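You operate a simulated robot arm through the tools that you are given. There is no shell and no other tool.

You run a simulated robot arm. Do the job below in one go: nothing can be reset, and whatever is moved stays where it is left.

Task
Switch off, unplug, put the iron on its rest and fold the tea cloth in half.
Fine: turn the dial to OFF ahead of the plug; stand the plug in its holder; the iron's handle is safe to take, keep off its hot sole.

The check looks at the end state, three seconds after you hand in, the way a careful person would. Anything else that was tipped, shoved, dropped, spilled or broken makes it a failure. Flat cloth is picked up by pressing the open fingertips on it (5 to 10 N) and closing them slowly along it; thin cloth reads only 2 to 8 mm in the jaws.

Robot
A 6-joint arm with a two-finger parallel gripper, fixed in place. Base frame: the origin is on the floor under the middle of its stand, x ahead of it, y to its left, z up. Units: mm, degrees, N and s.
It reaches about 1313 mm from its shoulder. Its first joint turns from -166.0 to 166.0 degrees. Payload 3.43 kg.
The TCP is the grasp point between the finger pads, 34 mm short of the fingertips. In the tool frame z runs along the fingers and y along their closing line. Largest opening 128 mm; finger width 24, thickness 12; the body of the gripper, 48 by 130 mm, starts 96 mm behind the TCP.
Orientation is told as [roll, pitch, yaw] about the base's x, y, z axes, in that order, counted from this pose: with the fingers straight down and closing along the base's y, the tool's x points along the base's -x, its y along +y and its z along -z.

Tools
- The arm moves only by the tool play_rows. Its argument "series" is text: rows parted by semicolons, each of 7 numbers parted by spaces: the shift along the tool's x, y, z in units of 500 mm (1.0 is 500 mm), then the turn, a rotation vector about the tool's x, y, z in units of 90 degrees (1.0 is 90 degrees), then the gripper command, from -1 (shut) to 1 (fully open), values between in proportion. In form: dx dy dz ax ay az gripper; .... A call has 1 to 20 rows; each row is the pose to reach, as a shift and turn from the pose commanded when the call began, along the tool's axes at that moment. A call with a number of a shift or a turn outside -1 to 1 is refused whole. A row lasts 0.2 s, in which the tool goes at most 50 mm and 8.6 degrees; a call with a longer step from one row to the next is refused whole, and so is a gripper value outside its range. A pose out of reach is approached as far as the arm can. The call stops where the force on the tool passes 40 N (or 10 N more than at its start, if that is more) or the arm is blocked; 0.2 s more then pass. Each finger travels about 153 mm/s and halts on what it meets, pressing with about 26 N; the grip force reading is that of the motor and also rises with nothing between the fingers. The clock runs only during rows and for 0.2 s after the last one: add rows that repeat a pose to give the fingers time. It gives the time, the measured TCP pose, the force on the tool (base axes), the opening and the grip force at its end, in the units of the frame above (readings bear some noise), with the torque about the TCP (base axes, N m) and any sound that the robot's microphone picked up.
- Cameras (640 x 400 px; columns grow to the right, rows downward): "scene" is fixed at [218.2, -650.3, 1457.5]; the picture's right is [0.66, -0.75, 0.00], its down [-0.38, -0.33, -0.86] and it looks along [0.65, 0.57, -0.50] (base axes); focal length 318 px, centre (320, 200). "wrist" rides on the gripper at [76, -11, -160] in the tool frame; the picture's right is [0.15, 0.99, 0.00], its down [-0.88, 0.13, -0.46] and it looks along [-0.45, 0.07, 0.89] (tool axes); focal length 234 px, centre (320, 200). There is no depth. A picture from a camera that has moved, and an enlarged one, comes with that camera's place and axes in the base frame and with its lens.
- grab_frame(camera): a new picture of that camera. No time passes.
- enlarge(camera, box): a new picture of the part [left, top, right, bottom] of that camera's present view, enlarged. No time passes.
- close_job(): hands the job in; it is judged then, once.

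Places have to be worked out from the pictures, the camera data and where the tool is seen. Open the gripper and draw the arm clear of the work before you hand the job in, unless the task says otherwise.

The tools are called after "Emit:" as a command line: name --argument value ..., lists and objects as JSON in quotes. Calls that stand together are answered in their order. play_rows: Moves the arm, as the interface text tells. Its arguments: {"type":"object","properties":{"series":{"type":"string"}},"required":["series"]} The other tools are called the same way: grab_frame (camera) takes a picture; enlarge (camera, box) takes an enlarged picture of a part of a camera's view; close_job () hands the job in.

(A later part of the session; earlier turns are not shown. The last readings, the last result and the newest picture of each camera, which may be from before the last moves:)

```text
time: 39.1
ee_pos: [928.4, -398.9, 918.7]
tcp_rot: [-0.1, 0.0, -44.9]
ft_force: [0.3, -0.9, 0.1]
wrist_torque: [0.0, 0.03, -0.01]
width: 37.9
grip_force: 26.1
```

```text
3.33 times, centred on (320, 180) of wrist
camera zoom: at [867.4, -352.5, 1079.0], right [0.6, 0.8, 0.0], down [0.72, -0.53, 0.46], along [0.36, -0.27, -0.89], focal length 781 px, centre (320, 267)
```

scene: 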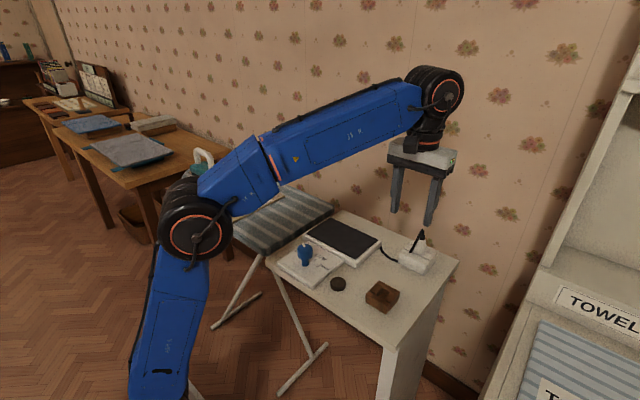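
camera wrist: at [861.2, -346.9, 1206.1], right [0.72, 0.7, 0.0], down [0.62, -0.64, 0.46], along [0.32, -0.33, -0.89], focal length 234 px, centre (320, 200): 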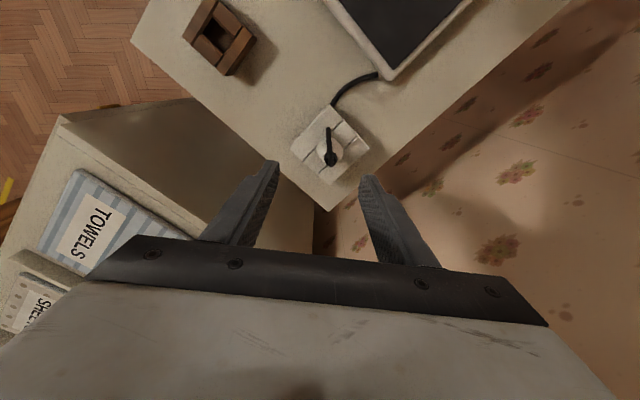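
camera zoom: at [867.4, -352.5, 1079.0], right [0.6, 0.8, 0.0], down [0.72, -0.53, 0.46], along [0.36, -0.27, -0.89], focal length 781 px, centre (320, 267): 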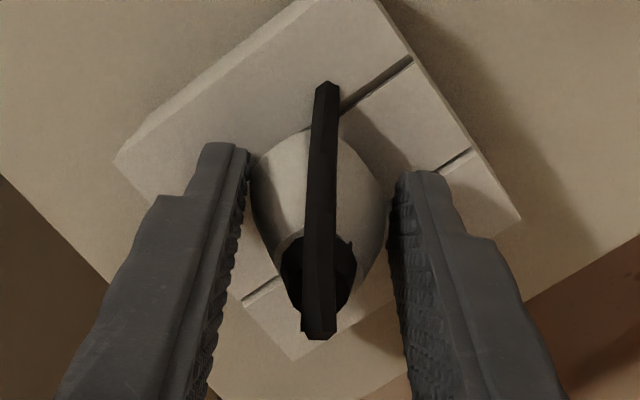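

The plug is held at 38 mm with 26 N and no side load. I'll pull it straight up slowly.

Emit:
play_rows --series "0 0 -0.006 0 0 0 -0.7; 0 0 -0.014 0 0 0 -0.7; 0 0 -0.024 0 0 0 -0.7; 0 0 -0.036 0 0 0 -0.7; 0 0 -0.05 0 0 0 -0.7; 0 0 -0.07 0 0 0 -0.7; 0 0 -0.09 0 0 0 -0.7; 0 0 -0.12 0 0 0 -0.7; 0 0 -0.16 0 0 0 -0.7; 0 0 -0.2 0 0 0 -0.7; 0 0 -0.2 0 0 0 -0.7"

Emit:
enlarge --camera "scene" --box '[370, 160, 450, 260]'

Emit:
enlarge --camera "wrist" --box '[250, 80, 390, 240]'

```text
time: 41.5
ee_pos: [929.7, -398.5, 1019.0]
tcp_rot: [-0.1, -0.1, -45.0]
ft_force: [-0.4, -0.4, -0.7]
wrist_torque: [0.01, 0.0, -0.02]
width: 37.8
grip_force: 25.8
```

```text
4.00 times, centred on (410, 210) of scene
camera zoom: at [218.2, -650.3, 1457.5], right [0.66, -0.75, 0.0], down [-0.38, -0.33, -0.86], along [0.65, 0.57, -0.5], focal length 1272 px, centre (-40, 160)
```

zoom: 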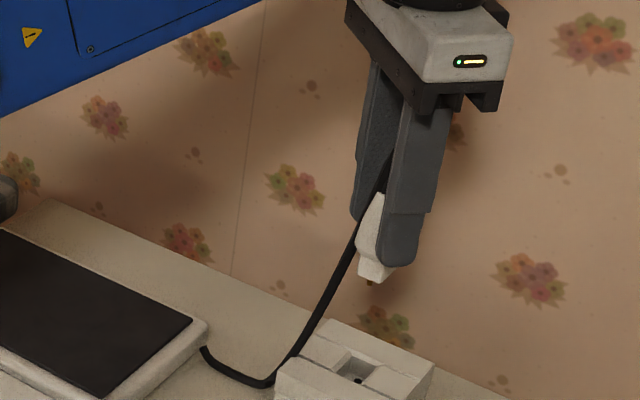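

```text
2.50 times, centred on (320, 160) of wrist
camera zoom: at [868.4, -352.6, 1179.1], right [0.6, 0.8, 0.0], down [0.72, -0.53, 0.46], along [0.36, -0.27, -0.89], focal length 585 px, centre (320, 300)
```

zoom: 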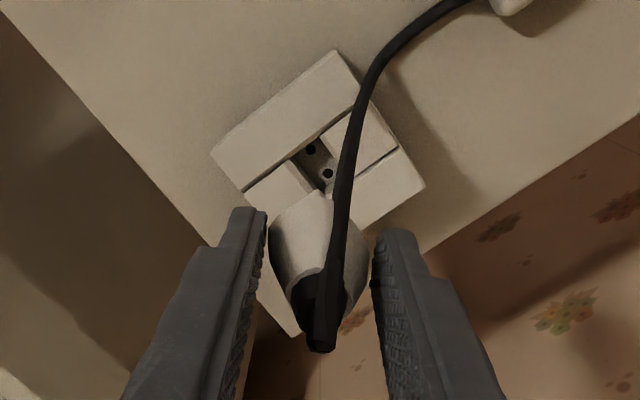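

The plug is out, on its flexible cord. I'll look more closely at its nose and pins, the socket well, and the holder's hole before placing it.

Emit:
enlarge --camera "scene" --box '[390, 195, 440, 240]'

Emit:
enlarge --camera "wrist" --box '[270, 100, 370, 180]'

Emit:
enlarge --camera "scene" --box '[350, 260, 420, 320]'

Emit:
grab_frame --camera "wrist"

```text
8.89 times, centred on (415, 218) of scene
camera zoom: at [218.2, -650.3, 1457.5], right [0.66, -0.75, 0.0], down [-0.38, -0.33, -0.86], along [0.65, 0.57, -0.5], focal length 2828 px, centre (-524, 44)
```

zoom: 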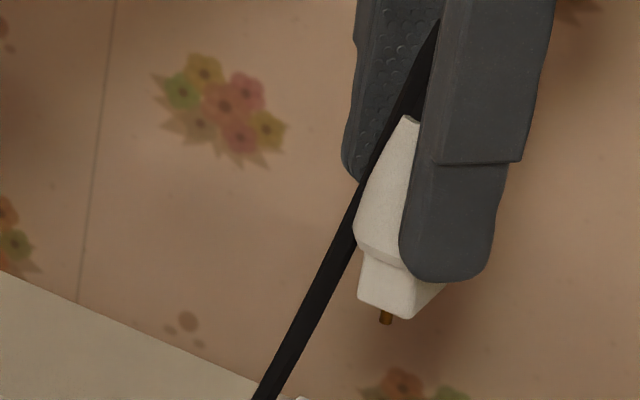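

```text
5.00 times, centred on (320, 140) of wrist
camera zoom: at [868.4, -352.6, 1179.1], right [0.6, 0.8, 0.0], down [0.72, -0.53, 0.46], along [0.36, -0.27, -0.89], focal length 1171 px, centre (320, 500)
```

zoom: 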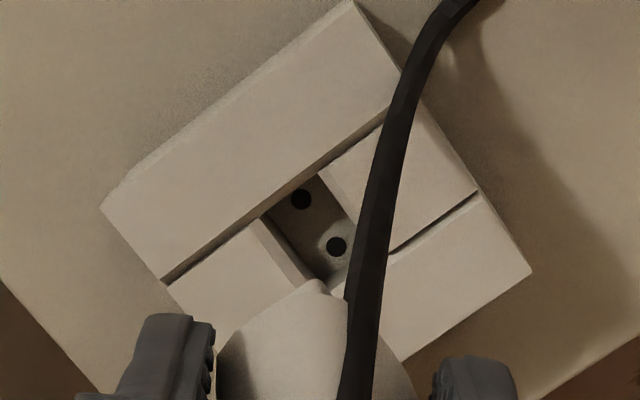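

```text
6.67 times, centred on (385, 290) of scene
camera zoom: at [218.2, -650.3, 1457.5], right [0.66, -0.75, 0.0], down [-0.38, -0.33, -0.86], along [0.65, 0.57, -0.5], focal length 2121 px, centre (-113, -400)
```

zoom: 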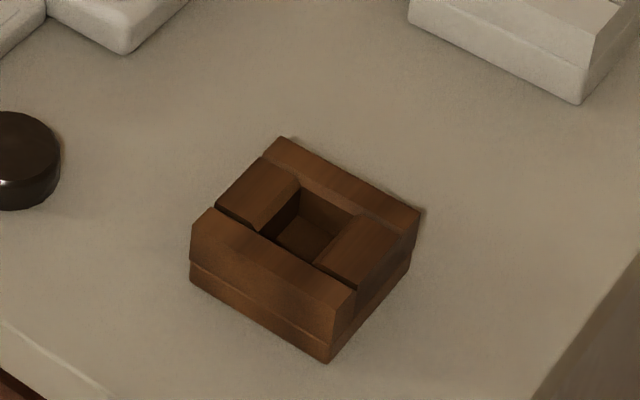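

```text
taken
camera wrist: at [868.4, -352.6, 1179.1], right [0.6, 0.8, 0.0], down [0.72, -0.53, 0.46], along [0.36, -0.27, -0.89], focal length 234 px, centre (320, 200)
```

wrist: 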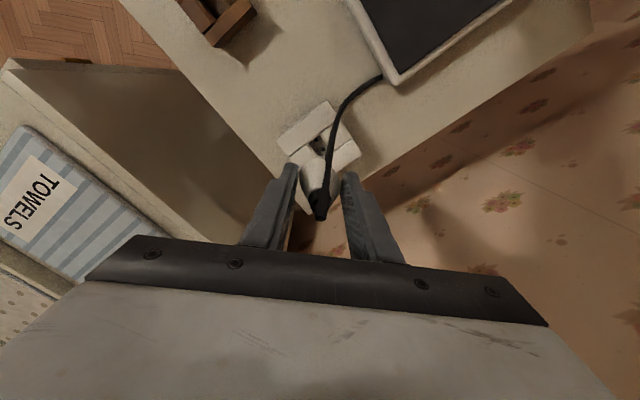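

The plug nose is a box aligned with the base axes and the holder's hole (about 30 × 22 mm) lies the same way, so I'll keep the yaw. I'm carrying the plug slowly along -x to above the holder.

Emit:
play_rows --series "0.02 -0.02 0 0 0 0 -0.7; 0.045 -0.045 0 0 0 0 -0.7; 0.07 -0.07 0 0 0 0 -0.7; 0.095 -0.095 0 0 0 0 -0.7; 0.12 -0.12 0 0 0 0 -0.7; 0.145 -0.145 0 0 0 0 -0.7; 0.17 -0.17 0 0 0 0 -0.7; 0.195 -0.195 0 0 0 0 -0.7; 0.22 -0.22 0 0 0 0 -0.7; 0.245 -0.244 0 0 0 0 -0.7; 0.262 -0.26 0 0 0 0 -0.7; 0.269 -0.267 0 0 0 0 -0.7; 0.269 -0.267 0 0 0 0 -0.7"

Emit:
grab_frame --camera "wrist"

Emit:
enlarge --camera "wrist" --box '[260, 90, 380, 190]'

Emit:
enlarge --camera "scene" --box '[300, 190, 440, 310]'

```text
time: 44.4
ee_pos: [739.4, -399.1, 1020.1]
tcp_rot: [-0.2, 0.0, -44.9]
ft_force: [0.9, -0.1, -0.5]
wrist_torque: [0.0, 0.02, 0.0]
width: 38.0
grip_force: 25.7
```

```text
taken
camera wrist: at [677.5, -353.1, 1179.5], right [0.6, 0.8, 0.0], down [0.72, -0.53, 0.46], along [0.36, -0.27, -0.89], focal length 234 px, centre (320, 200)
```

wrist: 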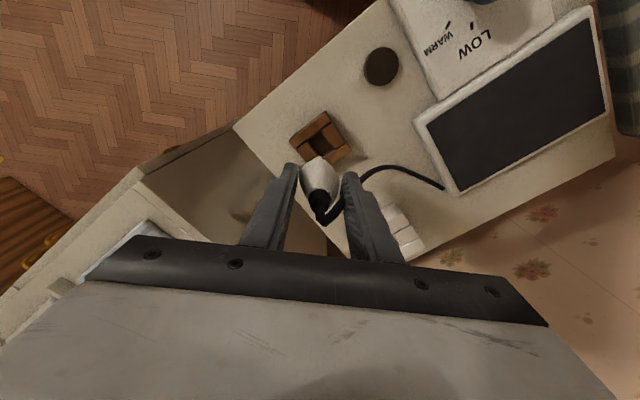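

```text
4.00 times, centred on (320, 140) of wrist
camera zoom: at [677.5, -353.1, 1179.5], right [0.6, 0.8, 0.0], down [0.72, -0.53, 0.46], along [0.36, -0.27, -0.89], focal length 937 px, centre (320, 440)
```

zoom: 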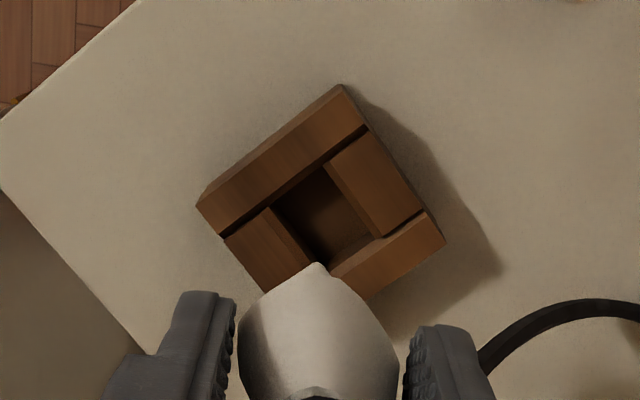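

```text
3.33 times, centred on (370, 250) of scene
camera zoom: at [218.2, -650.3, 1457.5], right [0.66, -0.75, 0.0], down [-0.38, -0.33, -0.86], along [0.65, 0.57, -0.5], focal length 1060 px, centre (153, 33)
```

zoom: 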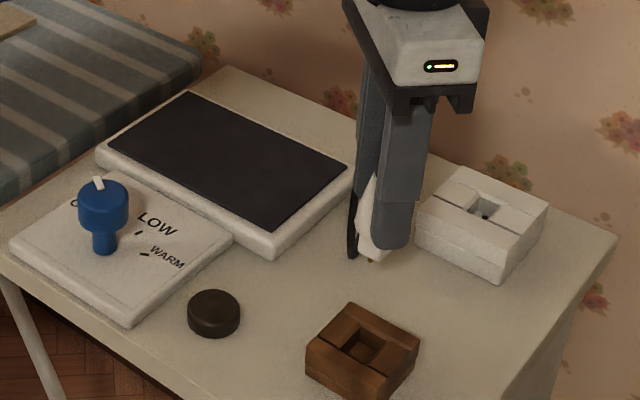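

The nose corner lines up with the holder's hole to within 1–2 mm. I'll lower to just above the hole and check from both cameras.

Emit:
play_rows --series "-0.0011 0.0011 0.03 0 0 0 -0.7; -0.0011 0.0011 0.06 0 0 0 -0.7; -0.0011 0.0011 0.09 0 0 0 -0.7; -0.0011 0.0011 0.12 0 0 0 -0.7; -0.0011 0.0011 0.145 0 0 0 -0.7; -0.0011 0.0011 0.16 0 0 0 -0.7; -0.0011 0.0011 0.17 0 0 0 -0.7; -0.0011 0.0011 0.17 0 0 0 -0.7"

Emit:
enlarge --camera "wrist" --box '[270, 110, 370, 200]'

Emit:
enlarge --camera "scene" --box '[350, 240, 420, 310]'

```text
time: 46.1
ee_pos: [739.8, -398.5, 935.5]
tcp_rot: [-0.1, -0.1, -44.9]
ft_force: [-0.6, 0.0, -0.4]
wrist_torque: [0.03, -0.01, 0.0]
width: 38.1
grip_force: 25.9
```

```text
4.44 times, centred on (320, 155) of wrist
camera zoom: at [679.0, -351.9, 1094.1], right [0.6, 0.8, 0.0], down [0.72, -0.53, 0.46], along [0.36, -0.27, -0.89], focal length 1041 px, centre (320, 400)
```

zoom: 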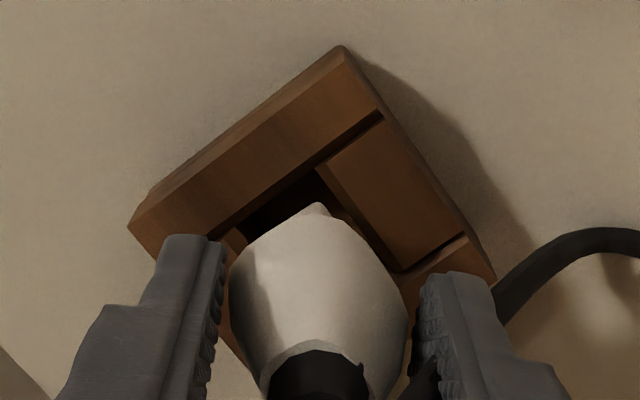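

```text
5.71 times, centred on (385, 275) of scene
camera zoom: at [218.2, -650.3, 1457.5], right [0.66, -0.75, 0.0], down [-0.38, -0.33, -0.86], along [0.65, 0.57, -0.5], focal length 1818 px, centre (-51, -229)
```

zoom: 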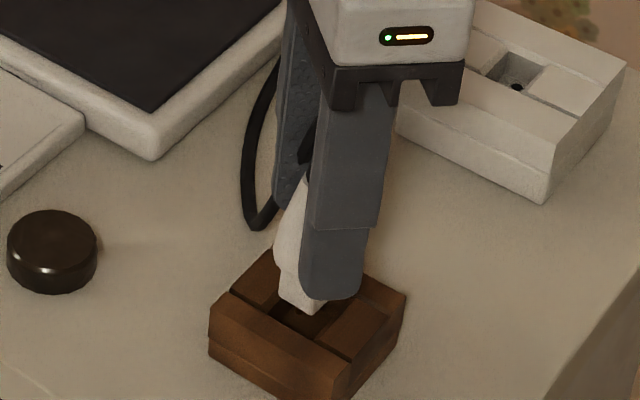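

The nose looks centred over the hole, with about 2–3 mm of clearance each way. I'll lower it into the hole slowly.

Emit:
play_rows --series "-0.0014 -0.0014 0.006 0 0 0 -0.7; -0.0014 -0.0014 0.012 0 0 0 -0.7; -0.0014 -0.0014 0.018 0 0 0 -0.7; -0.0014 -0.0014 0.024 0 0 0 -0.7; -0.0014 -0.0014 0.03 0 0 0 -0.7; -0.0014 -0.0014 0.036 0 0 0 -0.7; -0.0014 -0.0014 0.042 0 0 0 -0.7; -0.0014 -0.0014 0.042 0 0 0 -0.7"

Emit:
enlarge --camera "wrist" --box '[270, 110, 370, 200]'

Emit:
enlarge --camera "scene" --box '[350, 240, 420, 310]'

```text
time: 48.0
ee_pos: [740.1, -400.1, 913.4]
tcp_rot: [-0.2, 0.0, -44.9]
ft_force: [-0.1, -0.2, -0.9]
wrist_torque: [0.02, -0.02, -0.01]
width: 37.7
grip_force: 26.1
```

```text
4.44 times, centred on (320, 155) of wrist
camera zoom: at [679.2, -353.5, 1073.5], right [0.6, 0.8, 0.0], down [0.72, -0.53, 0.46], along [0.37, -0.27, -0.89], focal length 1041 px, centre (320, 400)
```

zoom: 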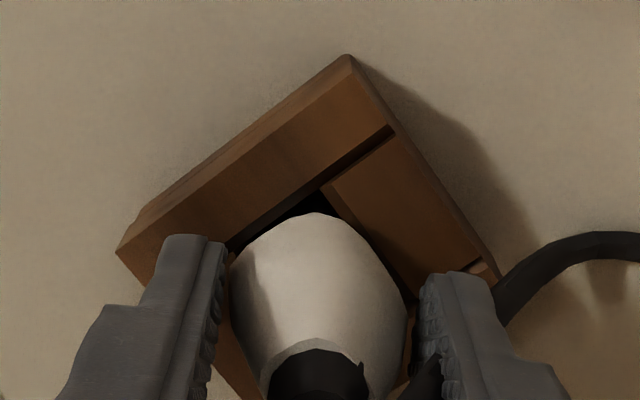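

```text
5.71 times, centred on (385, 275) of scene
camera zoom: at [218.2, -650.3, 1457.5], right [0.66, -0.75, 0.0], down [-0.38, -0.33, -0.86], along [0.65, 0.57, -0.5], focal length 1818 px, centre (-51, -229)
```

zoom: 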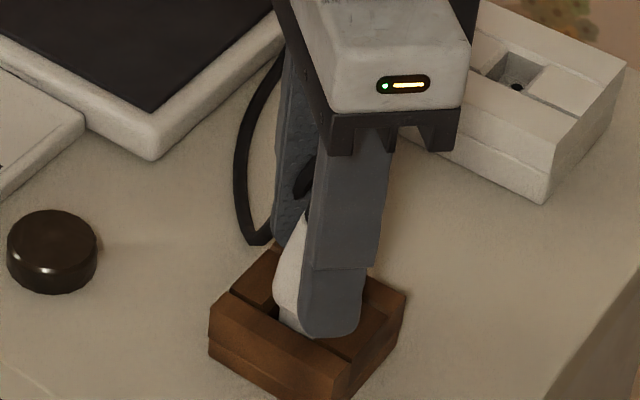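

The nose is inside the hole with no contact force. I'll keep lowering in small steps until it seats.

Emit:
play_rows --series "0 0 0.003 0 0 0 -0.7; 0 0 0.006 0 0 0 -0.7; 0 0 0.009 0 0 0 -0.7; 0 0 0.009 0 0 0 -0.7"

Emit:
enlarge --camera "scene" --box '[350, 240, 420, 310]'

```text
time: 49.0
ee_pos: [740.3, -400.0, 910.4]
tcp_rot: [-0.1, -0.1, -45.0]
ft_force: [0.4, -0.7, 15.2]
wrist_torque: [0.04, -0.14, 0.08]
width: 37.7
grip_force: 25.5
```

```text
5.71 times, centred on (385, 275) of scene
camera zoom: at [218.2, -650.3, 1457.5], right [0.66, -0.75, 0.0], down [-0.38, -0.33, -0.86], along [0.65, 0.57, -0.5], focal length 1818 px, centre (-51, -229)
```

zoom: 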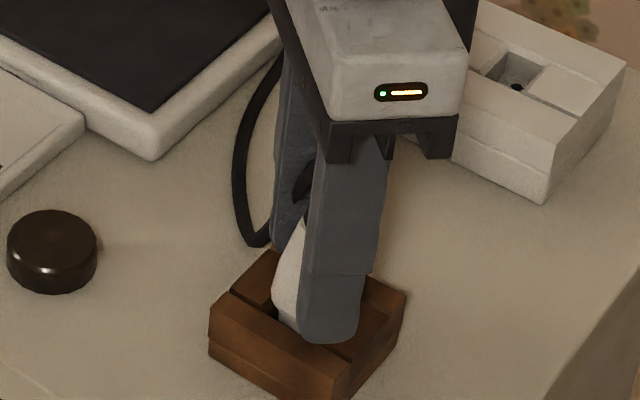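

It's seated: 15 N upward at TCP z≈910, and the plug is upright. Before opening I'll check where the cord runs relative to the fingers.

Emit:
grab_frame --camera "wrist"

Emit:
enlarge --camera "wrist" --box '[250, 120, 430, 260]'

Emit:
enlarge --camera "scene" --box '[360, 215, 430, 295]'

```text
taken
camera wrist: at [678.9, -353.2, 1070.1], right [0.6, 0.8, 0.0], down [0.72, -0.53, 0.46], along [0.37, -0.27, -0.89], focal length 234 px, centre (320, 200)
```

wrist: 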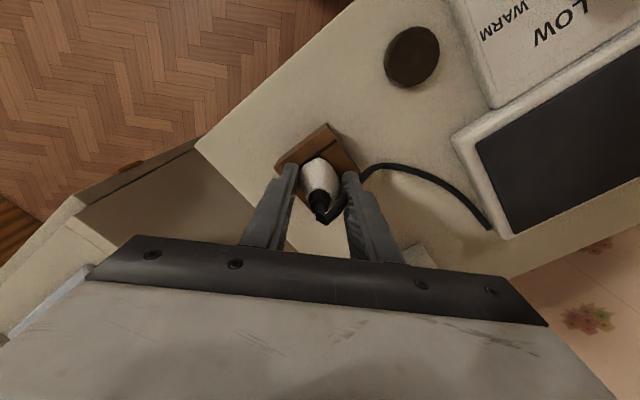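

```text
2.86 times, centred on (340, 190) of wrist
camera zoom: at [678.9, -353.2, 1070.1], right [0.6, 0.8, 0.0], down [0.72, -0.53, 0.46], along [0.37, -0.27, -0.89], focal length 669 px, centre (263, 229)
```

zoom: 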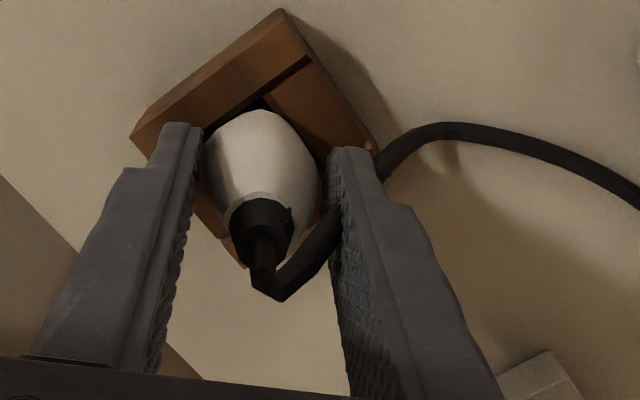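

```text
5.00 times, centred on (395, 255) of scene
camera zoom: at [218.2, -650.3, 1457.5], right [0.66, -0.75, 0.0], down [-0.38, -0.33, -0.86], along [0.65, 0.57, -0.5], focal length 1591 px, centre (-55, -75)
```

zoom: 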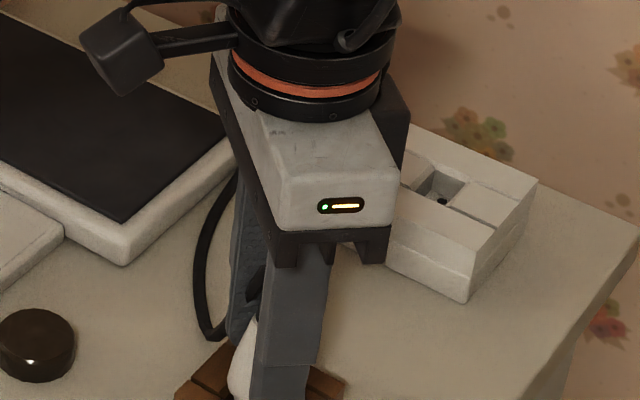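

The cord leaves the bend and passes behind the right finger without looping around it, so a vertical withdrawal will slide free. I'll open a little, slowly, and look.

Emit:
play_rows --series "0 0 0 0 0 0 -0.5; 0 0 0 0 0 0 -0.4; 0 0 0 0 0 0 -0.36; 0 0 0 0 0 0 -0.32; 0 0 0 0 0 0 -0.28; 0 0 0 0 0 0 -0.24; 0 0 0 0 0 0 -0.2; 0 0 0 0 0 0 -0.16; 0 0 0 0 0 0 -0.16"

Emit:
enlarge --camera "wrist" --box '[250, 120, 430, 260]'

Emit:
enlarge --camera "scene" --box '[350, 240, 420, 310]'

```text
time: 51.0
ee_pos: [740.2, -399.9, 909.3]
tcp_rot: [-0.2, 0.0, -44.9]
ft_force: [0.7, 0.2, -0.1]
wrist_torque: [-0.03, 0.0, 0.01]
width: 53.6
grip_force: 0.0
```

```text
2.86 times, centred on (340, 190) of wrist
camera zoom: at [679.4, -353.5, 1069.4], right [0.6, 0.8, 0.0], down [0.72, -0.53, 0.46], along [0.36, -0.27, -0.89], focal length 669 px, centre (263, 229)
```

zoom: 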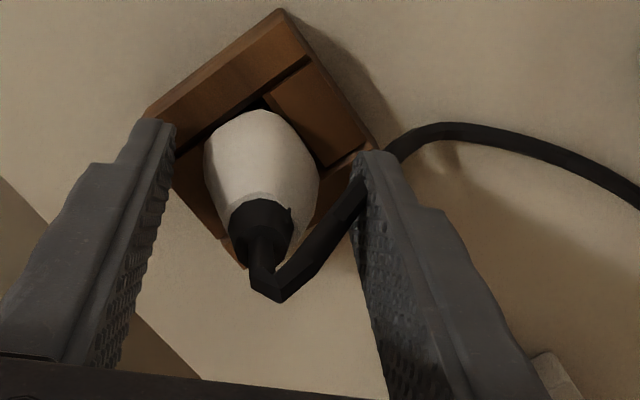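

```text
5.71 times, centred on (385, 275) of scene
camera zoom: at [218.2, -650.3, 1457.5], right [0.66, -0.75, 0.0], down [-0.38, -0.33, -0.86], along [0.65, 0.57, -0.5], focal length 1818 px, centre (-51, -229)
```

zoom: 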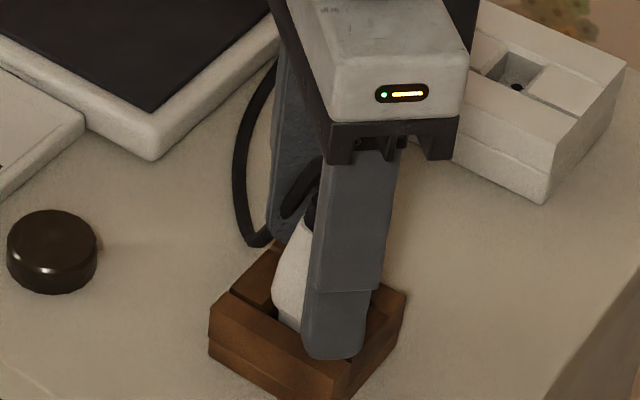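

The plug stands upright in the holder, released. I'll withdraw straight up slowly and confirm.

Emit:
play_rows --series "0 0 -0.02 0 0 0 -0.16; 0 0 -0.04 0 0 0 -0.16; 0 0 -0.07 0 0 0 -0.16; 0 0 -0.1 0 0 0 -0.16; 0 0 -0.13 0 0 0 -0.16; 0 0 -0.16 0 0 0 -0.16; 0 0 -0.2 0 0 0 -0.16; 0 0 -0.25 0 0 0 -0.16; 0 0 -0.3 0 0 0 -0.16; 0 0 -0.3 0 0 0 -0.16"

Emit:
enlarge --camera "scene" --box '[280, 200, 470, 330]'

Emit:
grab_frame --camera "wrist"

```text
time: 53.1
ee_pos: [739.6, -400.3, 1061.2]
tcp_rot: [0.0, 0.0, -44.8]
ft_force: [0.7, -1.0, 0.3]
wrist_torque: [-0.01, 0.01, 0.01]
width: 53.6
grip_force: 0.1
```

```text
3.08 times, centred on (375, 265) of scene
camera zoom: at [218.2, -650.3, 1457.5], right [0.66, -0.75, 0.0], down [-0.38, -0.33, -0.86], along [0.65, 0.57, -0.5], focal length 979 px, centre (151, 0)
```

zoom: 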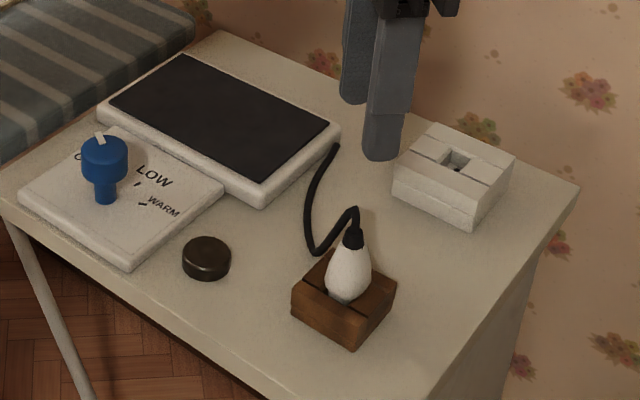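

```text
taken
camera wrist: at [678.8, -353.5, 1219.8], right [0.6, 0.8, 0.0], down [0.72, -0.53, 0.46], along [0.36, -0.27, -0.89], focal length 234 px, centre (320, 200)
```

wrist: 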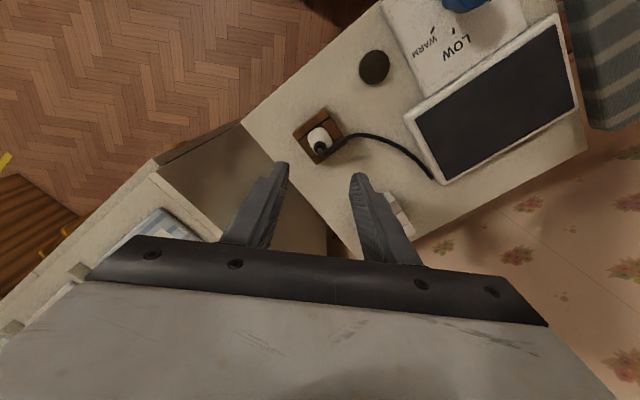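

The plug is standing in its holder and nothing else has moved. Next is the iron: I'll swing over toward the ironing board at a safe height.

Emit:
play_rows --series "0.03 0.02 -0.06 0 0 -0.03 0; 0.09 0.075 -0.11 0 0 -0.07 0.3; 0.15 0.13 -0.15 0 0 -0.11 0.5; 0.21 0.18 -0.18 0 0 -0.15 0.7; 0.27 0.23 -0.18 0 0 -0.19 0.9; 0.33 0.28 -0.18 0 0 -0.23 1; 0.39 0.33 -0.18 0 0 -0.27 1; 0.45 0.38 -0.18 0 0 -0.31 1; 0.51 0.43 -0.18 0 0 -0.35 1; 0.57 0.48 -0.18 0 0 -0.39 1; 0.63 0.53 -0.18 0 0 -0.43 1; 0.69 0.59 -0.18 0 0 -0.46 1; 0.73 0.625 -0.18 0 0 -0.48 1; 0.764 0.651 -0.18 0 0 -0.498 1; 0.764 0.651 -0.18 0 0 -0.498 1"

Emit:
grab_frame --camera "wrist"

Emit:
grab_frame --camera "scene"

```text
time: 56.4
ee_pos: [698.9, 100.7, 1148.8]
tcp_rot: [-0.1, 0.1, -0.1]
ft_force: [0.1, -0.6, 0.2]
wrist_torque: [-0.01, -0.02, -0.01]
width: 128.0
grip_force: 0.0
```

```text
taken
camera wrist: at [624.4, 90.9, 1309.4], right [-0.14, 0.99, 0.0], down [0.88, 0.13, 0.45], along [0.45, 0.06, -0.89], focal length 234 px, centre (320, 200)
```

wrist: 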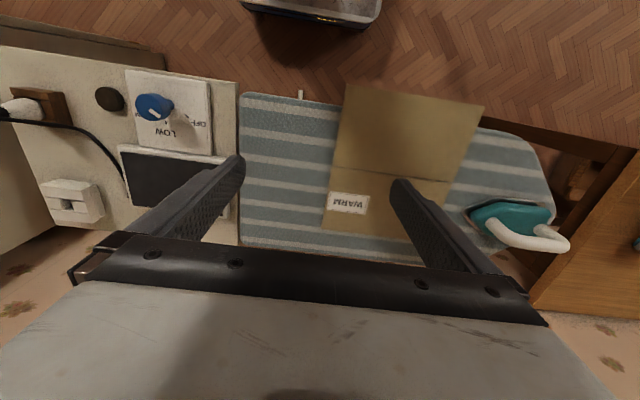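

```text
taken
```

scene: 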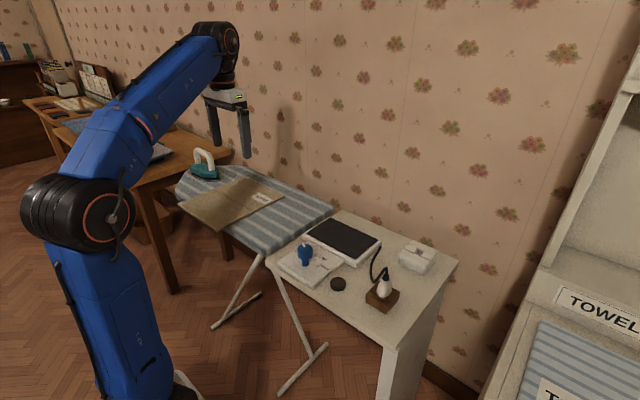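

Emit:
enlarge --camera "wrist" --box '[440, 170, 600, 280]'

Emit:
enlarge --camera "scene" --box '[165, 135, 295, 235]'

Emit:
enlarge --camera "wrist" --box '[230, 70, 500, 260]'

```text
3.64 times, centred on (520, 225) of wrist
camera zoom: at [624.4, 90.9, 1309.4], right [-0.14, 0.99, 0.0], down [0.88, 0.13, 0.45], along [0.45, 0.06, -0.89], focal length 852 px, centre (-407, 109)
```

zoom: 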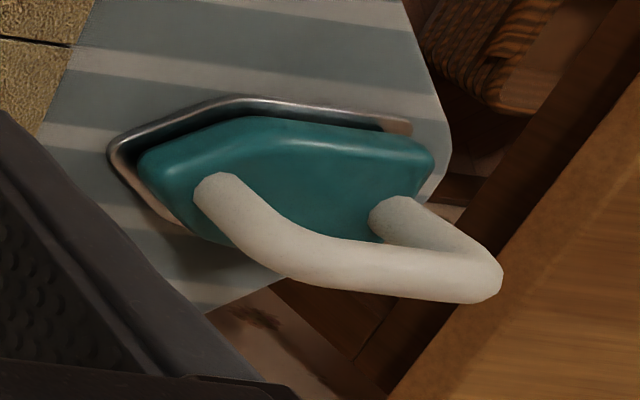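

```text
4.00 times, centred on (230, 185) of scene
camera zoom: at [218.2, -650.3, 1457.5], right [0.66, -0.75, 0.0], down [-0.38, -0.33, -0.86], along [0.65, 0.57, -0.5], focal length 1272 px, centre (680, 260)
```

zoom: 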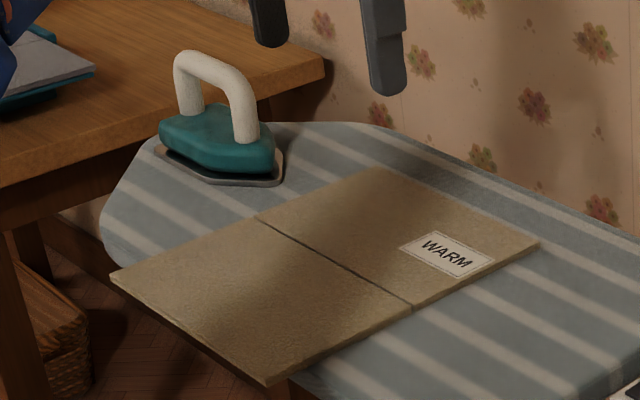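

```text
2.11 times, centred on (365, 165) of wrist
camera zoom: at [624.4, 90.9, 1309.4], right [-0.14, 0.99, 0.0], down [0.88, 0.13, 0.45], along [0.45, 0.06, -0.89], focal length 493 px, centre (225, 274)
```

zoom: 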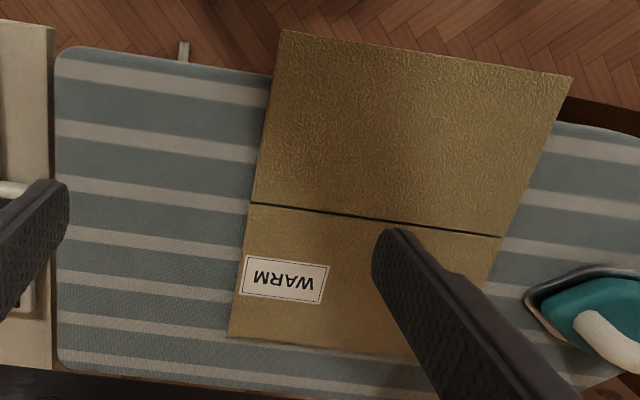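

Triangulation gives the iron's handle bar running along y from about (838,487) to (831,589) at z≈958. The rest's black pad is centred near (861,-170) with its long side along y. I'll move above the handle with yaw +90° so the fingers close across the bar.

Emit:
play_rows --series "-0.021 0.067 0.01 0 0 -0.077 0.6; -0.042 0.134 0.02 0 0 -0.154 0.4; -0.063 0.2 0.03 0 0 -0.231 0.3; -0.084 0.267 0.04 0 0 -0.308 0.2; -0.105 0.334 0.05 0 0 -0.385 0.2; -0.126 0.401 0.06 0 0 -0.462 0.2; -0.146 0.468 0.07 0 0 -0.538 0.2; -0.167 0.535 0.085 0 0 -0.615 0.2; -0.188 0.602 0.1 0 0 -0.692 0.2; -0.209 0.668 0.11 0 0 -0.769 0.2; -0.23 0.735 0.12 0 0 -0.846 0.2; -0.251 0.802 0.13 0 0 -0.923 0.2; -0.272 0.869 0.138 0 0 -1 0.2; -0.272 0.869 0.138 0 0 -1 0.2"

Emit:
grab_frame --camera "wrist"

Emit:
enlarge --camera "wrist" --box '[230, 90, 410, 230]'

Emit:
enlarge --camera "scene" --box '[150, 90, 290, 200]'

```text
time: 59.4
ee_pos: [809.8, 503.6, 1040.3]
tcp_rot: [0.1, -0.1, 90.1]
ft_force: [-0.3, 0.1, 1.1]
wrist_torque: [-0.01, 0.01, -0.02]
width: 76.8
grip_force: 0.1
out of reach, approached as far as the arm can: row 10, 11, 12, 13, 14
```

```text
taken
camera wrist: at [821.8, 429.0, 1199.2], right [-0.99, -0.15, 0.0], down [-0.13, 0.88, 0.46], along [-0.07, 0.45, -0.89], focal length 234 px, centre (320, 200)
```

wrist: 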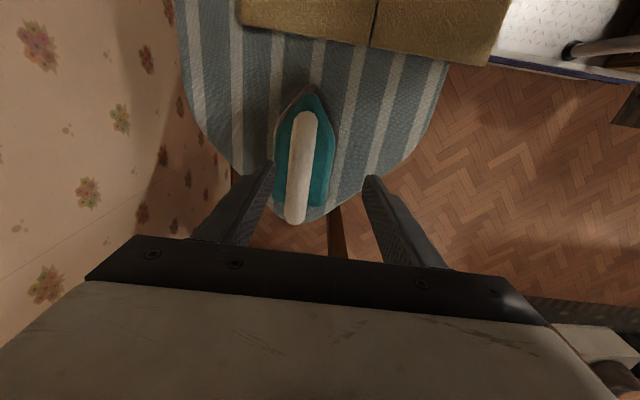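

```text
2.86 times, centred on (320, 160) of wrist
camera zoom: at [821.8, 429.0, 1199.2], right [-0.99, -0.15, 0.0], down [-0.13, 0.88, 0.46], along [-0.07, 0.45, -0.89], focal length 669 px, centre (320, 314)
```

zoom: 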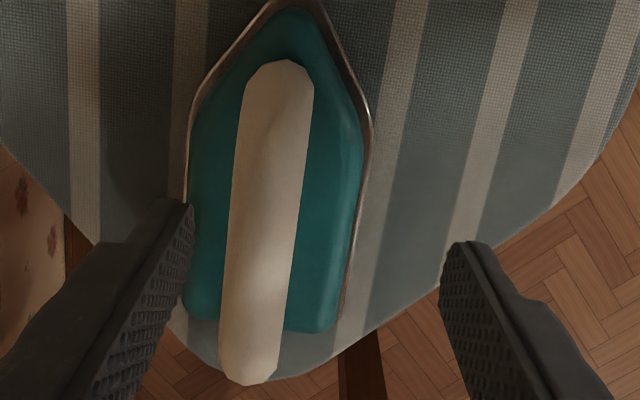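

```text
3.64 times, centred on (220, 145) of scene
camera zoom: at [218.2, -650.3, 1457.5], right [0.66, -0.75, 0.0], down [-0.38, -0.33, -0.86], along [0.65, 0.57, -0.5], focal length 1157 px, centre (684, 400)
```

zoom: 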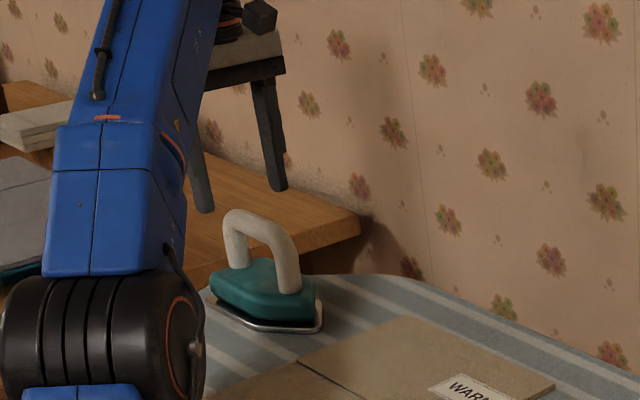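

The arm couldn't reach that height at this radius: it stopped at (810,504,1040) with yaw 90°. Lower should be reachable. I'll do a small down-move test to learn which commanded pose the shifts count from.

Emit:
play_rows --series "0.02 0.02 0.01 0 0 0 0.2; 0.02 0.02 0.01 0 0 0 0.2"

```text
time: 60.0
ee_pos: [800.2, 496.1, 1034.4]
tcp_rot: [0.1, 0.1, 89.9]
ft_force: [-0.5, 0.7, -0.2]
wrist_torque: [-0.01, 0.02, -0.03]
width: 76.9
grip_force: 0.1
```

Shifts count from the reached pose. Now I'll move toward the handle: align x at about 829.5, come to y≈527 while lowering to z≈980, with the bar passing between the open fingers.

Emit:
play_rows --series "-0.01 -0.029 0.025 0 0 0 0.2; -0.02 -0.058 0.05 0 0 0 0.2; -0.04 -0.058 0.08 0 0 0 0.2; -0.064 -0.058 0.11 0 0 0 0.2; -0.064 -0.058 0.11 0 0 0 0.2"

Emit:
enlarge --camera "wrist" --box '[230, 90, 410, 230]'

Emit:
enlarge --camera "scene" --box '[150, 90, 290, 200]'

```text
time: 61.1
ee_pos: [827.9, 527.7, 981.3]
tcp_rot: [0.1, 0.1, 89.9]
ft_force: [-0.5, -0.1, 0.0]
wrist_torque: [0.03, 0.0, -0.02]
width: 77.1
grip_force: 0.0
```

```text
2.86 times, centred on (320, 160) of wrist
camera zoom: at [840.0, 453.0, 1140.5], right [-0.99, -0.14, 0.0], down [-0.13, 0.88, 0.45], along [-0.07, 0.45, -0.89], focal length 669 px, centre (320, 314)
```

zoom: 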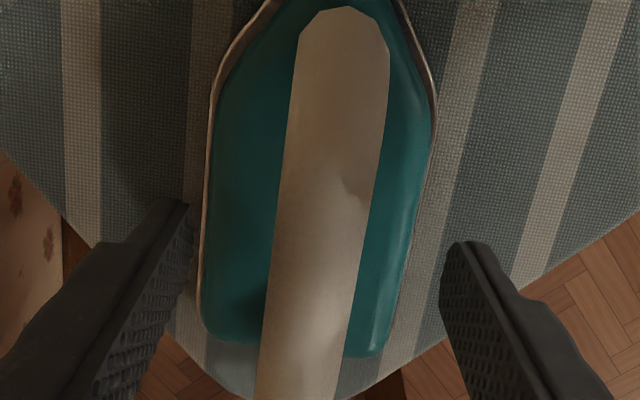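

```text
3.64 times, centred on (220, 145) of scene
camera zoom: at [218.2, -650.3, 1457.5], right [0.66, -0.75, 0.0], down [-0.38, -0.33, -0.86], along [0.65, 0.57, -0.5], focal length 1157 px, centre (684, 400)
```

zoom: 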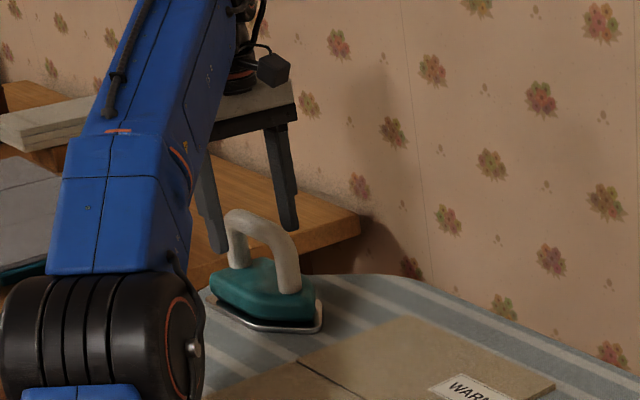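

The bar lies between the fingers, about 2 mm off centre. I'll centre it, lower 26 mm so the tips stay well above the iron body, and close on the handle.

Emit:
play_rows --series "0 -0.004 0.015 0 0 0 0.2; 0 -0.004 0.03 0 0 0 0.2; 0 -0.004 0.045 0 0 0 0.2; 0 -0.004 0.052 0 0 0 0.2; 0 -0.004 0.052 0 0 0 0.05; 0 -0.004 0.052 0 0 0 -0.1; 0 -0.004 0.052 0 0 0 -0.25; 0 -0.004 0.052 0 0 0 -0.35; 0 -0.004 0.052 0 0 0 -0.45; 0 -0.004 0.052 0 0 0 -0.52; 0 -0.004 0.052 0 0 0 -0.58; 0 -0.004 0.052 0 0 0 -0.64; 0 -0.004 0.052 0 0 0 -0.7; 0 -0.004 0.052 0 0 0 -0.8; 0 -0.004 0.052 0 0 0 -0.8"

Emit:
enlarge --camera "wrist" --box '[230, 90, 410, 230]'

Emit:
enlarge --camera "scene" --box '[150, 90, 290, 200]'

```text
time: 64.3
ee_pos: [830.9, 528.7, 956.5]
tcp_rot: [0.0, 0.0, 89.9]
ft_force: [-5.8, 1.1, 3.1]
wrist_torque: [-0.14, 0.0, -0.1]
width: 25.9
grip_force: 26.7
```

```text
2.86 times, centred on (320, 160) of wrist
camera zoom: at [842.7, 453.3, 1116.3], right [-0.99, -0.14, 0.0], down [-0.13, 0.88, 0.45], along [-0.07, 0.45, -0.89], focal length 669 px, centre (320, 314)
```

zoom: 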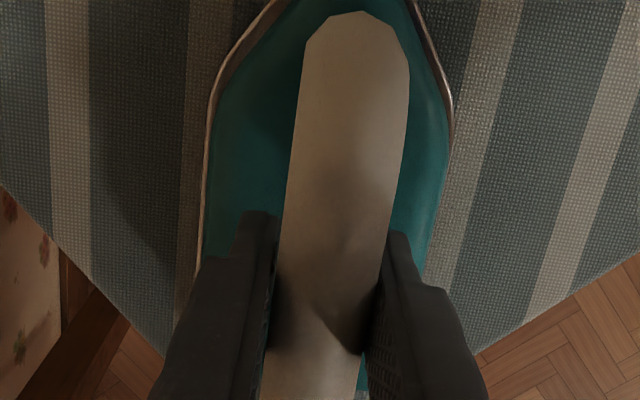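

```text
3.64 times, centred on (220, 145) of scene
camera zoom: at [218.2, -650.3, 1457.5], right [0.66, -0.75, 0.0], down [-0.38, -0.33, -0.86], along [0.65, 0.57, -0.5], focal length 1157 px, centre (684, 400)
```

zoom: 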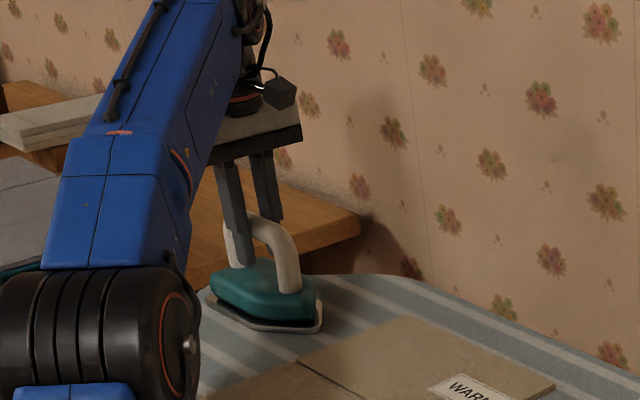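

The handle is held at 26 mm with 26 N. I'll lift 10 mm to check weight and balance.

Emit:
play_rows --series "0 0 -0.005 0 0 0 -0.9; 0 0 -0.01 0 0 0 -0.9; 0 0 -0.016 0 0 0 -0.9; 0 0 -0.024 0 0 0 -0.9; 0 0 -0.024 0 0 0 -0.9"

Emit:
enlarge --camera "wrist" --box '[230, 70, 410, 230]'

Emit:
enlarge --camera "scene" --box '[150, 90, 290, 200]'

```text
time: 65.5
ee_pos: [831.6, 528.7, 967.8]
tcp_rot: [0.1, 0.0, 89.9]
ft_force: [0.3, 0.6, -10.9]
wrist_torque: [0.03, 0.01, -0.02]
width: 25.7
grip_force: 25.8
```

```text
2.50 times, centred on (320, 150) of wrist
camera zoom: at [843.0, 453.7, 1127.2], right [-0.99, -0.14, 0.0], down [-0.13, 0.88, 0.45], along [-0.07, 0.45, -0.89], focal length 585 px, centre (320, 325)
```

zoom: 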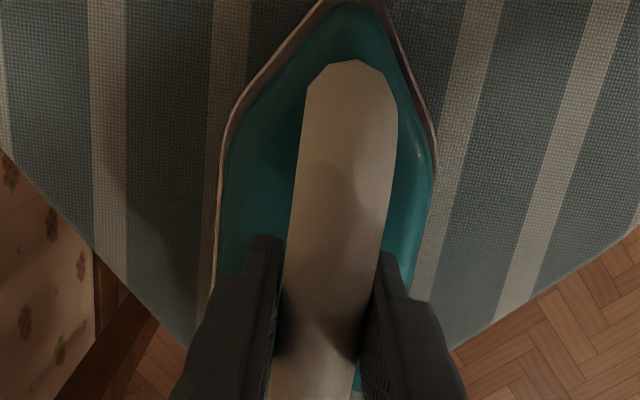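

```text
3.64 times, centred on (220, 145) of scene
camera zoom: at [218.2, -650.3, 1457.5], right [0.66, -0.75, 0.0], down [-0.38, -0.33, -0.86], along [0.65, 0.57, -0.5], focal length 1157 px, centre (684, 400)
```

zoom: 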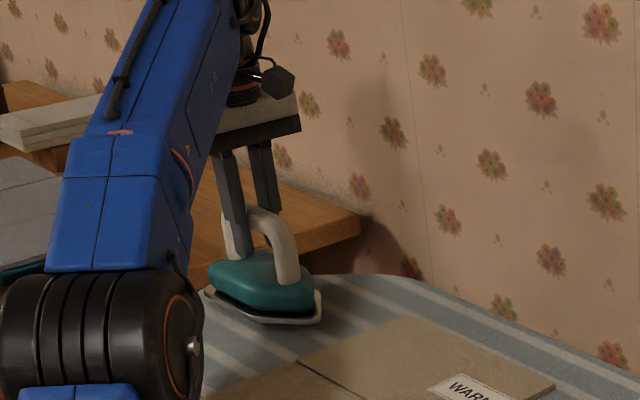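

The iron weighs about 1.1 kg and hangs level with near-zero torque. I'll raise it a little and carry it along -y toward the rest in a smooth move.

Emit:
play_rows --series "0 0 -0.03 0 0 0 -0.9; 0.03 0 -0.06 0 0 0 -0.9; 0.08 -0.003 -0.066 0 0 0 -0.9; 0.14 -0.006 -0.07 0 0 0 -0.9; 0.21 -0.009 -0.08 0 0 0 -0.9; 0.28 -0.012 -0.09 0 0 0 -0.9; 0.35 -0.015 -0.1 0 0 0 -0.9; 0.42 -0.018 -0.1 0 0 0 -0.9; 0.49 -0.021 -0.1 0 0 0 -0.9; 0.56 -0.024 -0.1 0 0 0 -0.9; 0.63 -0.027 -0.1 0 0 0 -0.9; 0.7 -0.03 -0.1 0 0 0 -0.9; 0.76 -0.03 -0.1 0 0 0 -0.9; 0.8 -0.03 -0.1 0 0 0 -0.9; 0.8 -0.03 -0.1 0 0 0 -0.9"

Emit:
grab_frame --camera "wrist"

Emit:
grab_frame --camera "scene"

```text
time: 68.8
ee_pos: [845.3, 128.0, 1019.1]
tcp_rot: [0.1, 0.2, 89.9]
ft_force: [0.8, -0.1, -10.1]
wrist_torque: [0.04, -0.01, -0.01]
width: 25.7
grip_force: 25.8
```

```text
taken
camera wrist: at [857.3, 53.0, 1178.1], right [-0.99, -0.14, 0.0], down [-0.13, 0.88, 0.45], along [-0.07, 0.45, -0.89], focal length 234 px, centre (320, 200)
```

wrist: 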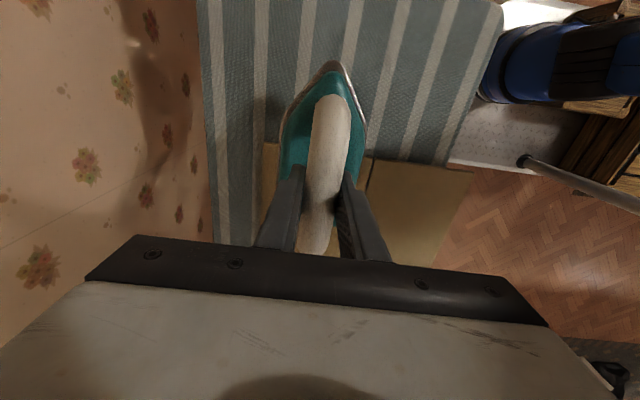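

```text
taken
```

scene: 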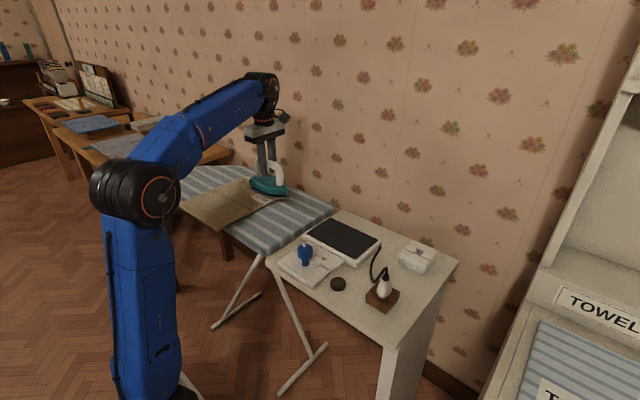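

Carrying well. I'll continue to a hover above the rest, then check the iron against the pad.

Emit:
play_rows --series "0.04 -0.003 0 0 0 0 -0.9; 0.1 -0.006 0 0 0 0 -0.9; 0.17 -0.01 0 0 0 0 -0.9; 0.24 -0.014 0 0 0 0 -0.9; 0.31 -0.018 0 0 0 0 -0.9; 0.38 -0.022 0 0 0 0 -0.9; 0.45 -0.026 0 0 0 0 -0.9; 0.51 -0.03 0 0 0 0 -0.9; 0.55 -0.032 0 0 0 0 -0.9; 0.578 -0.033 0 0 0 0 -0.9; 0.578 -0.033 0 0 0 0 -0.9"

Emit:
grab_frame --camera "wrist"

Emit:
enlarge --camera "scene" --box '[260, 160, 440, 300]'

```text
time: 71.2
ee_pos: [861.6, -161.5, 1019.5]
tcp_rot: [0.1, 0.1, 89.8]
ft_force: [-0.4, 0.0, -9.7]
wrist_torque: [0.01, 0.01, 0.01]
width: 25.8
grip_force: 26.2
```

```text
taken
camera wrist: at [873.6, -236.1, 1179.6], right [-0.99, -0.14, 0.0], down [-0.13, 0.88, 0.45], along [-0.07, 0.45, -0.89], focal length 234 px, centre (320, 200)
```

wrist: 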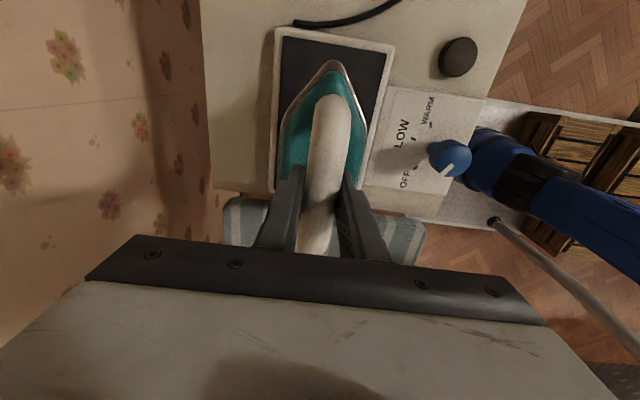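

```text
2.86 times, centred on (350, 230) of scene
camera zoom: at [218.2, -650.3, 1457.5], right [0.66, -0.75, 0.0], down [-0.38, -0.33, -0.86], along [0.65, 0.57, -0.5], focal length 909 px, centre (234, 114)
```

zoom: 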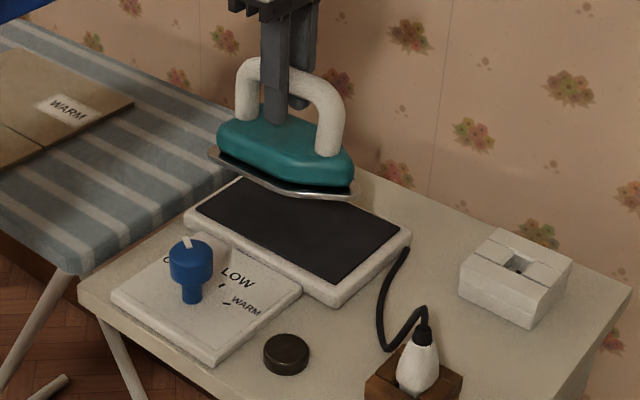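

Emit:
enlarge --camera "wrist" --box '[240, 10, 420, 210]'

Emit:
enlarge --camera "scene" --box '[290, 170, 390, 260]'

```text
2.00 times, centred on (330, 110) of wrist
camera zoom: at [873.6, -236.1, 1179.6], right [-0.99, -0.14, 0.0], down [-0.13, 0.88, 0.45], along [-0.07, 0.45, -0.89], focal length 468 px, centre (300, 380)
```

zoom: 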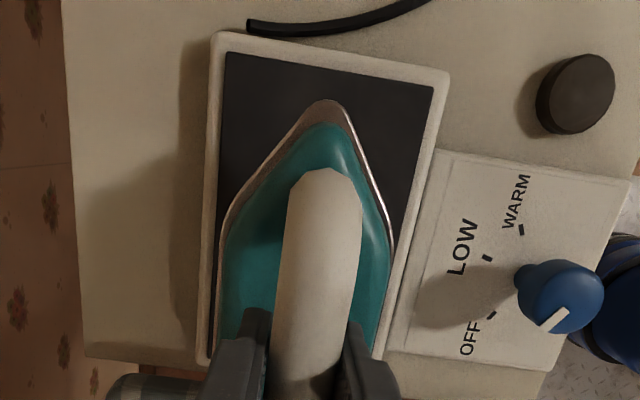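

```text
4.44 times, centred on (340, 215) of scene
camera zoom: at [218.2, -650.3, 1457.5], right [0.66, -0.75, 0.0], down [-0.38, -0.33, -0.86], along [0.65, 0.57, -0.5], focal length 1414 px, centre (231, 133)
```

zoom: 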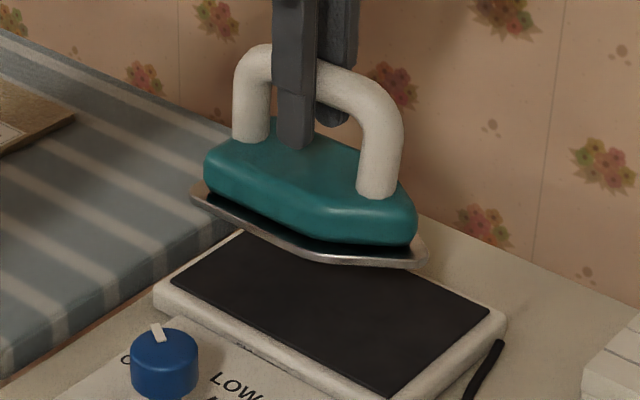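

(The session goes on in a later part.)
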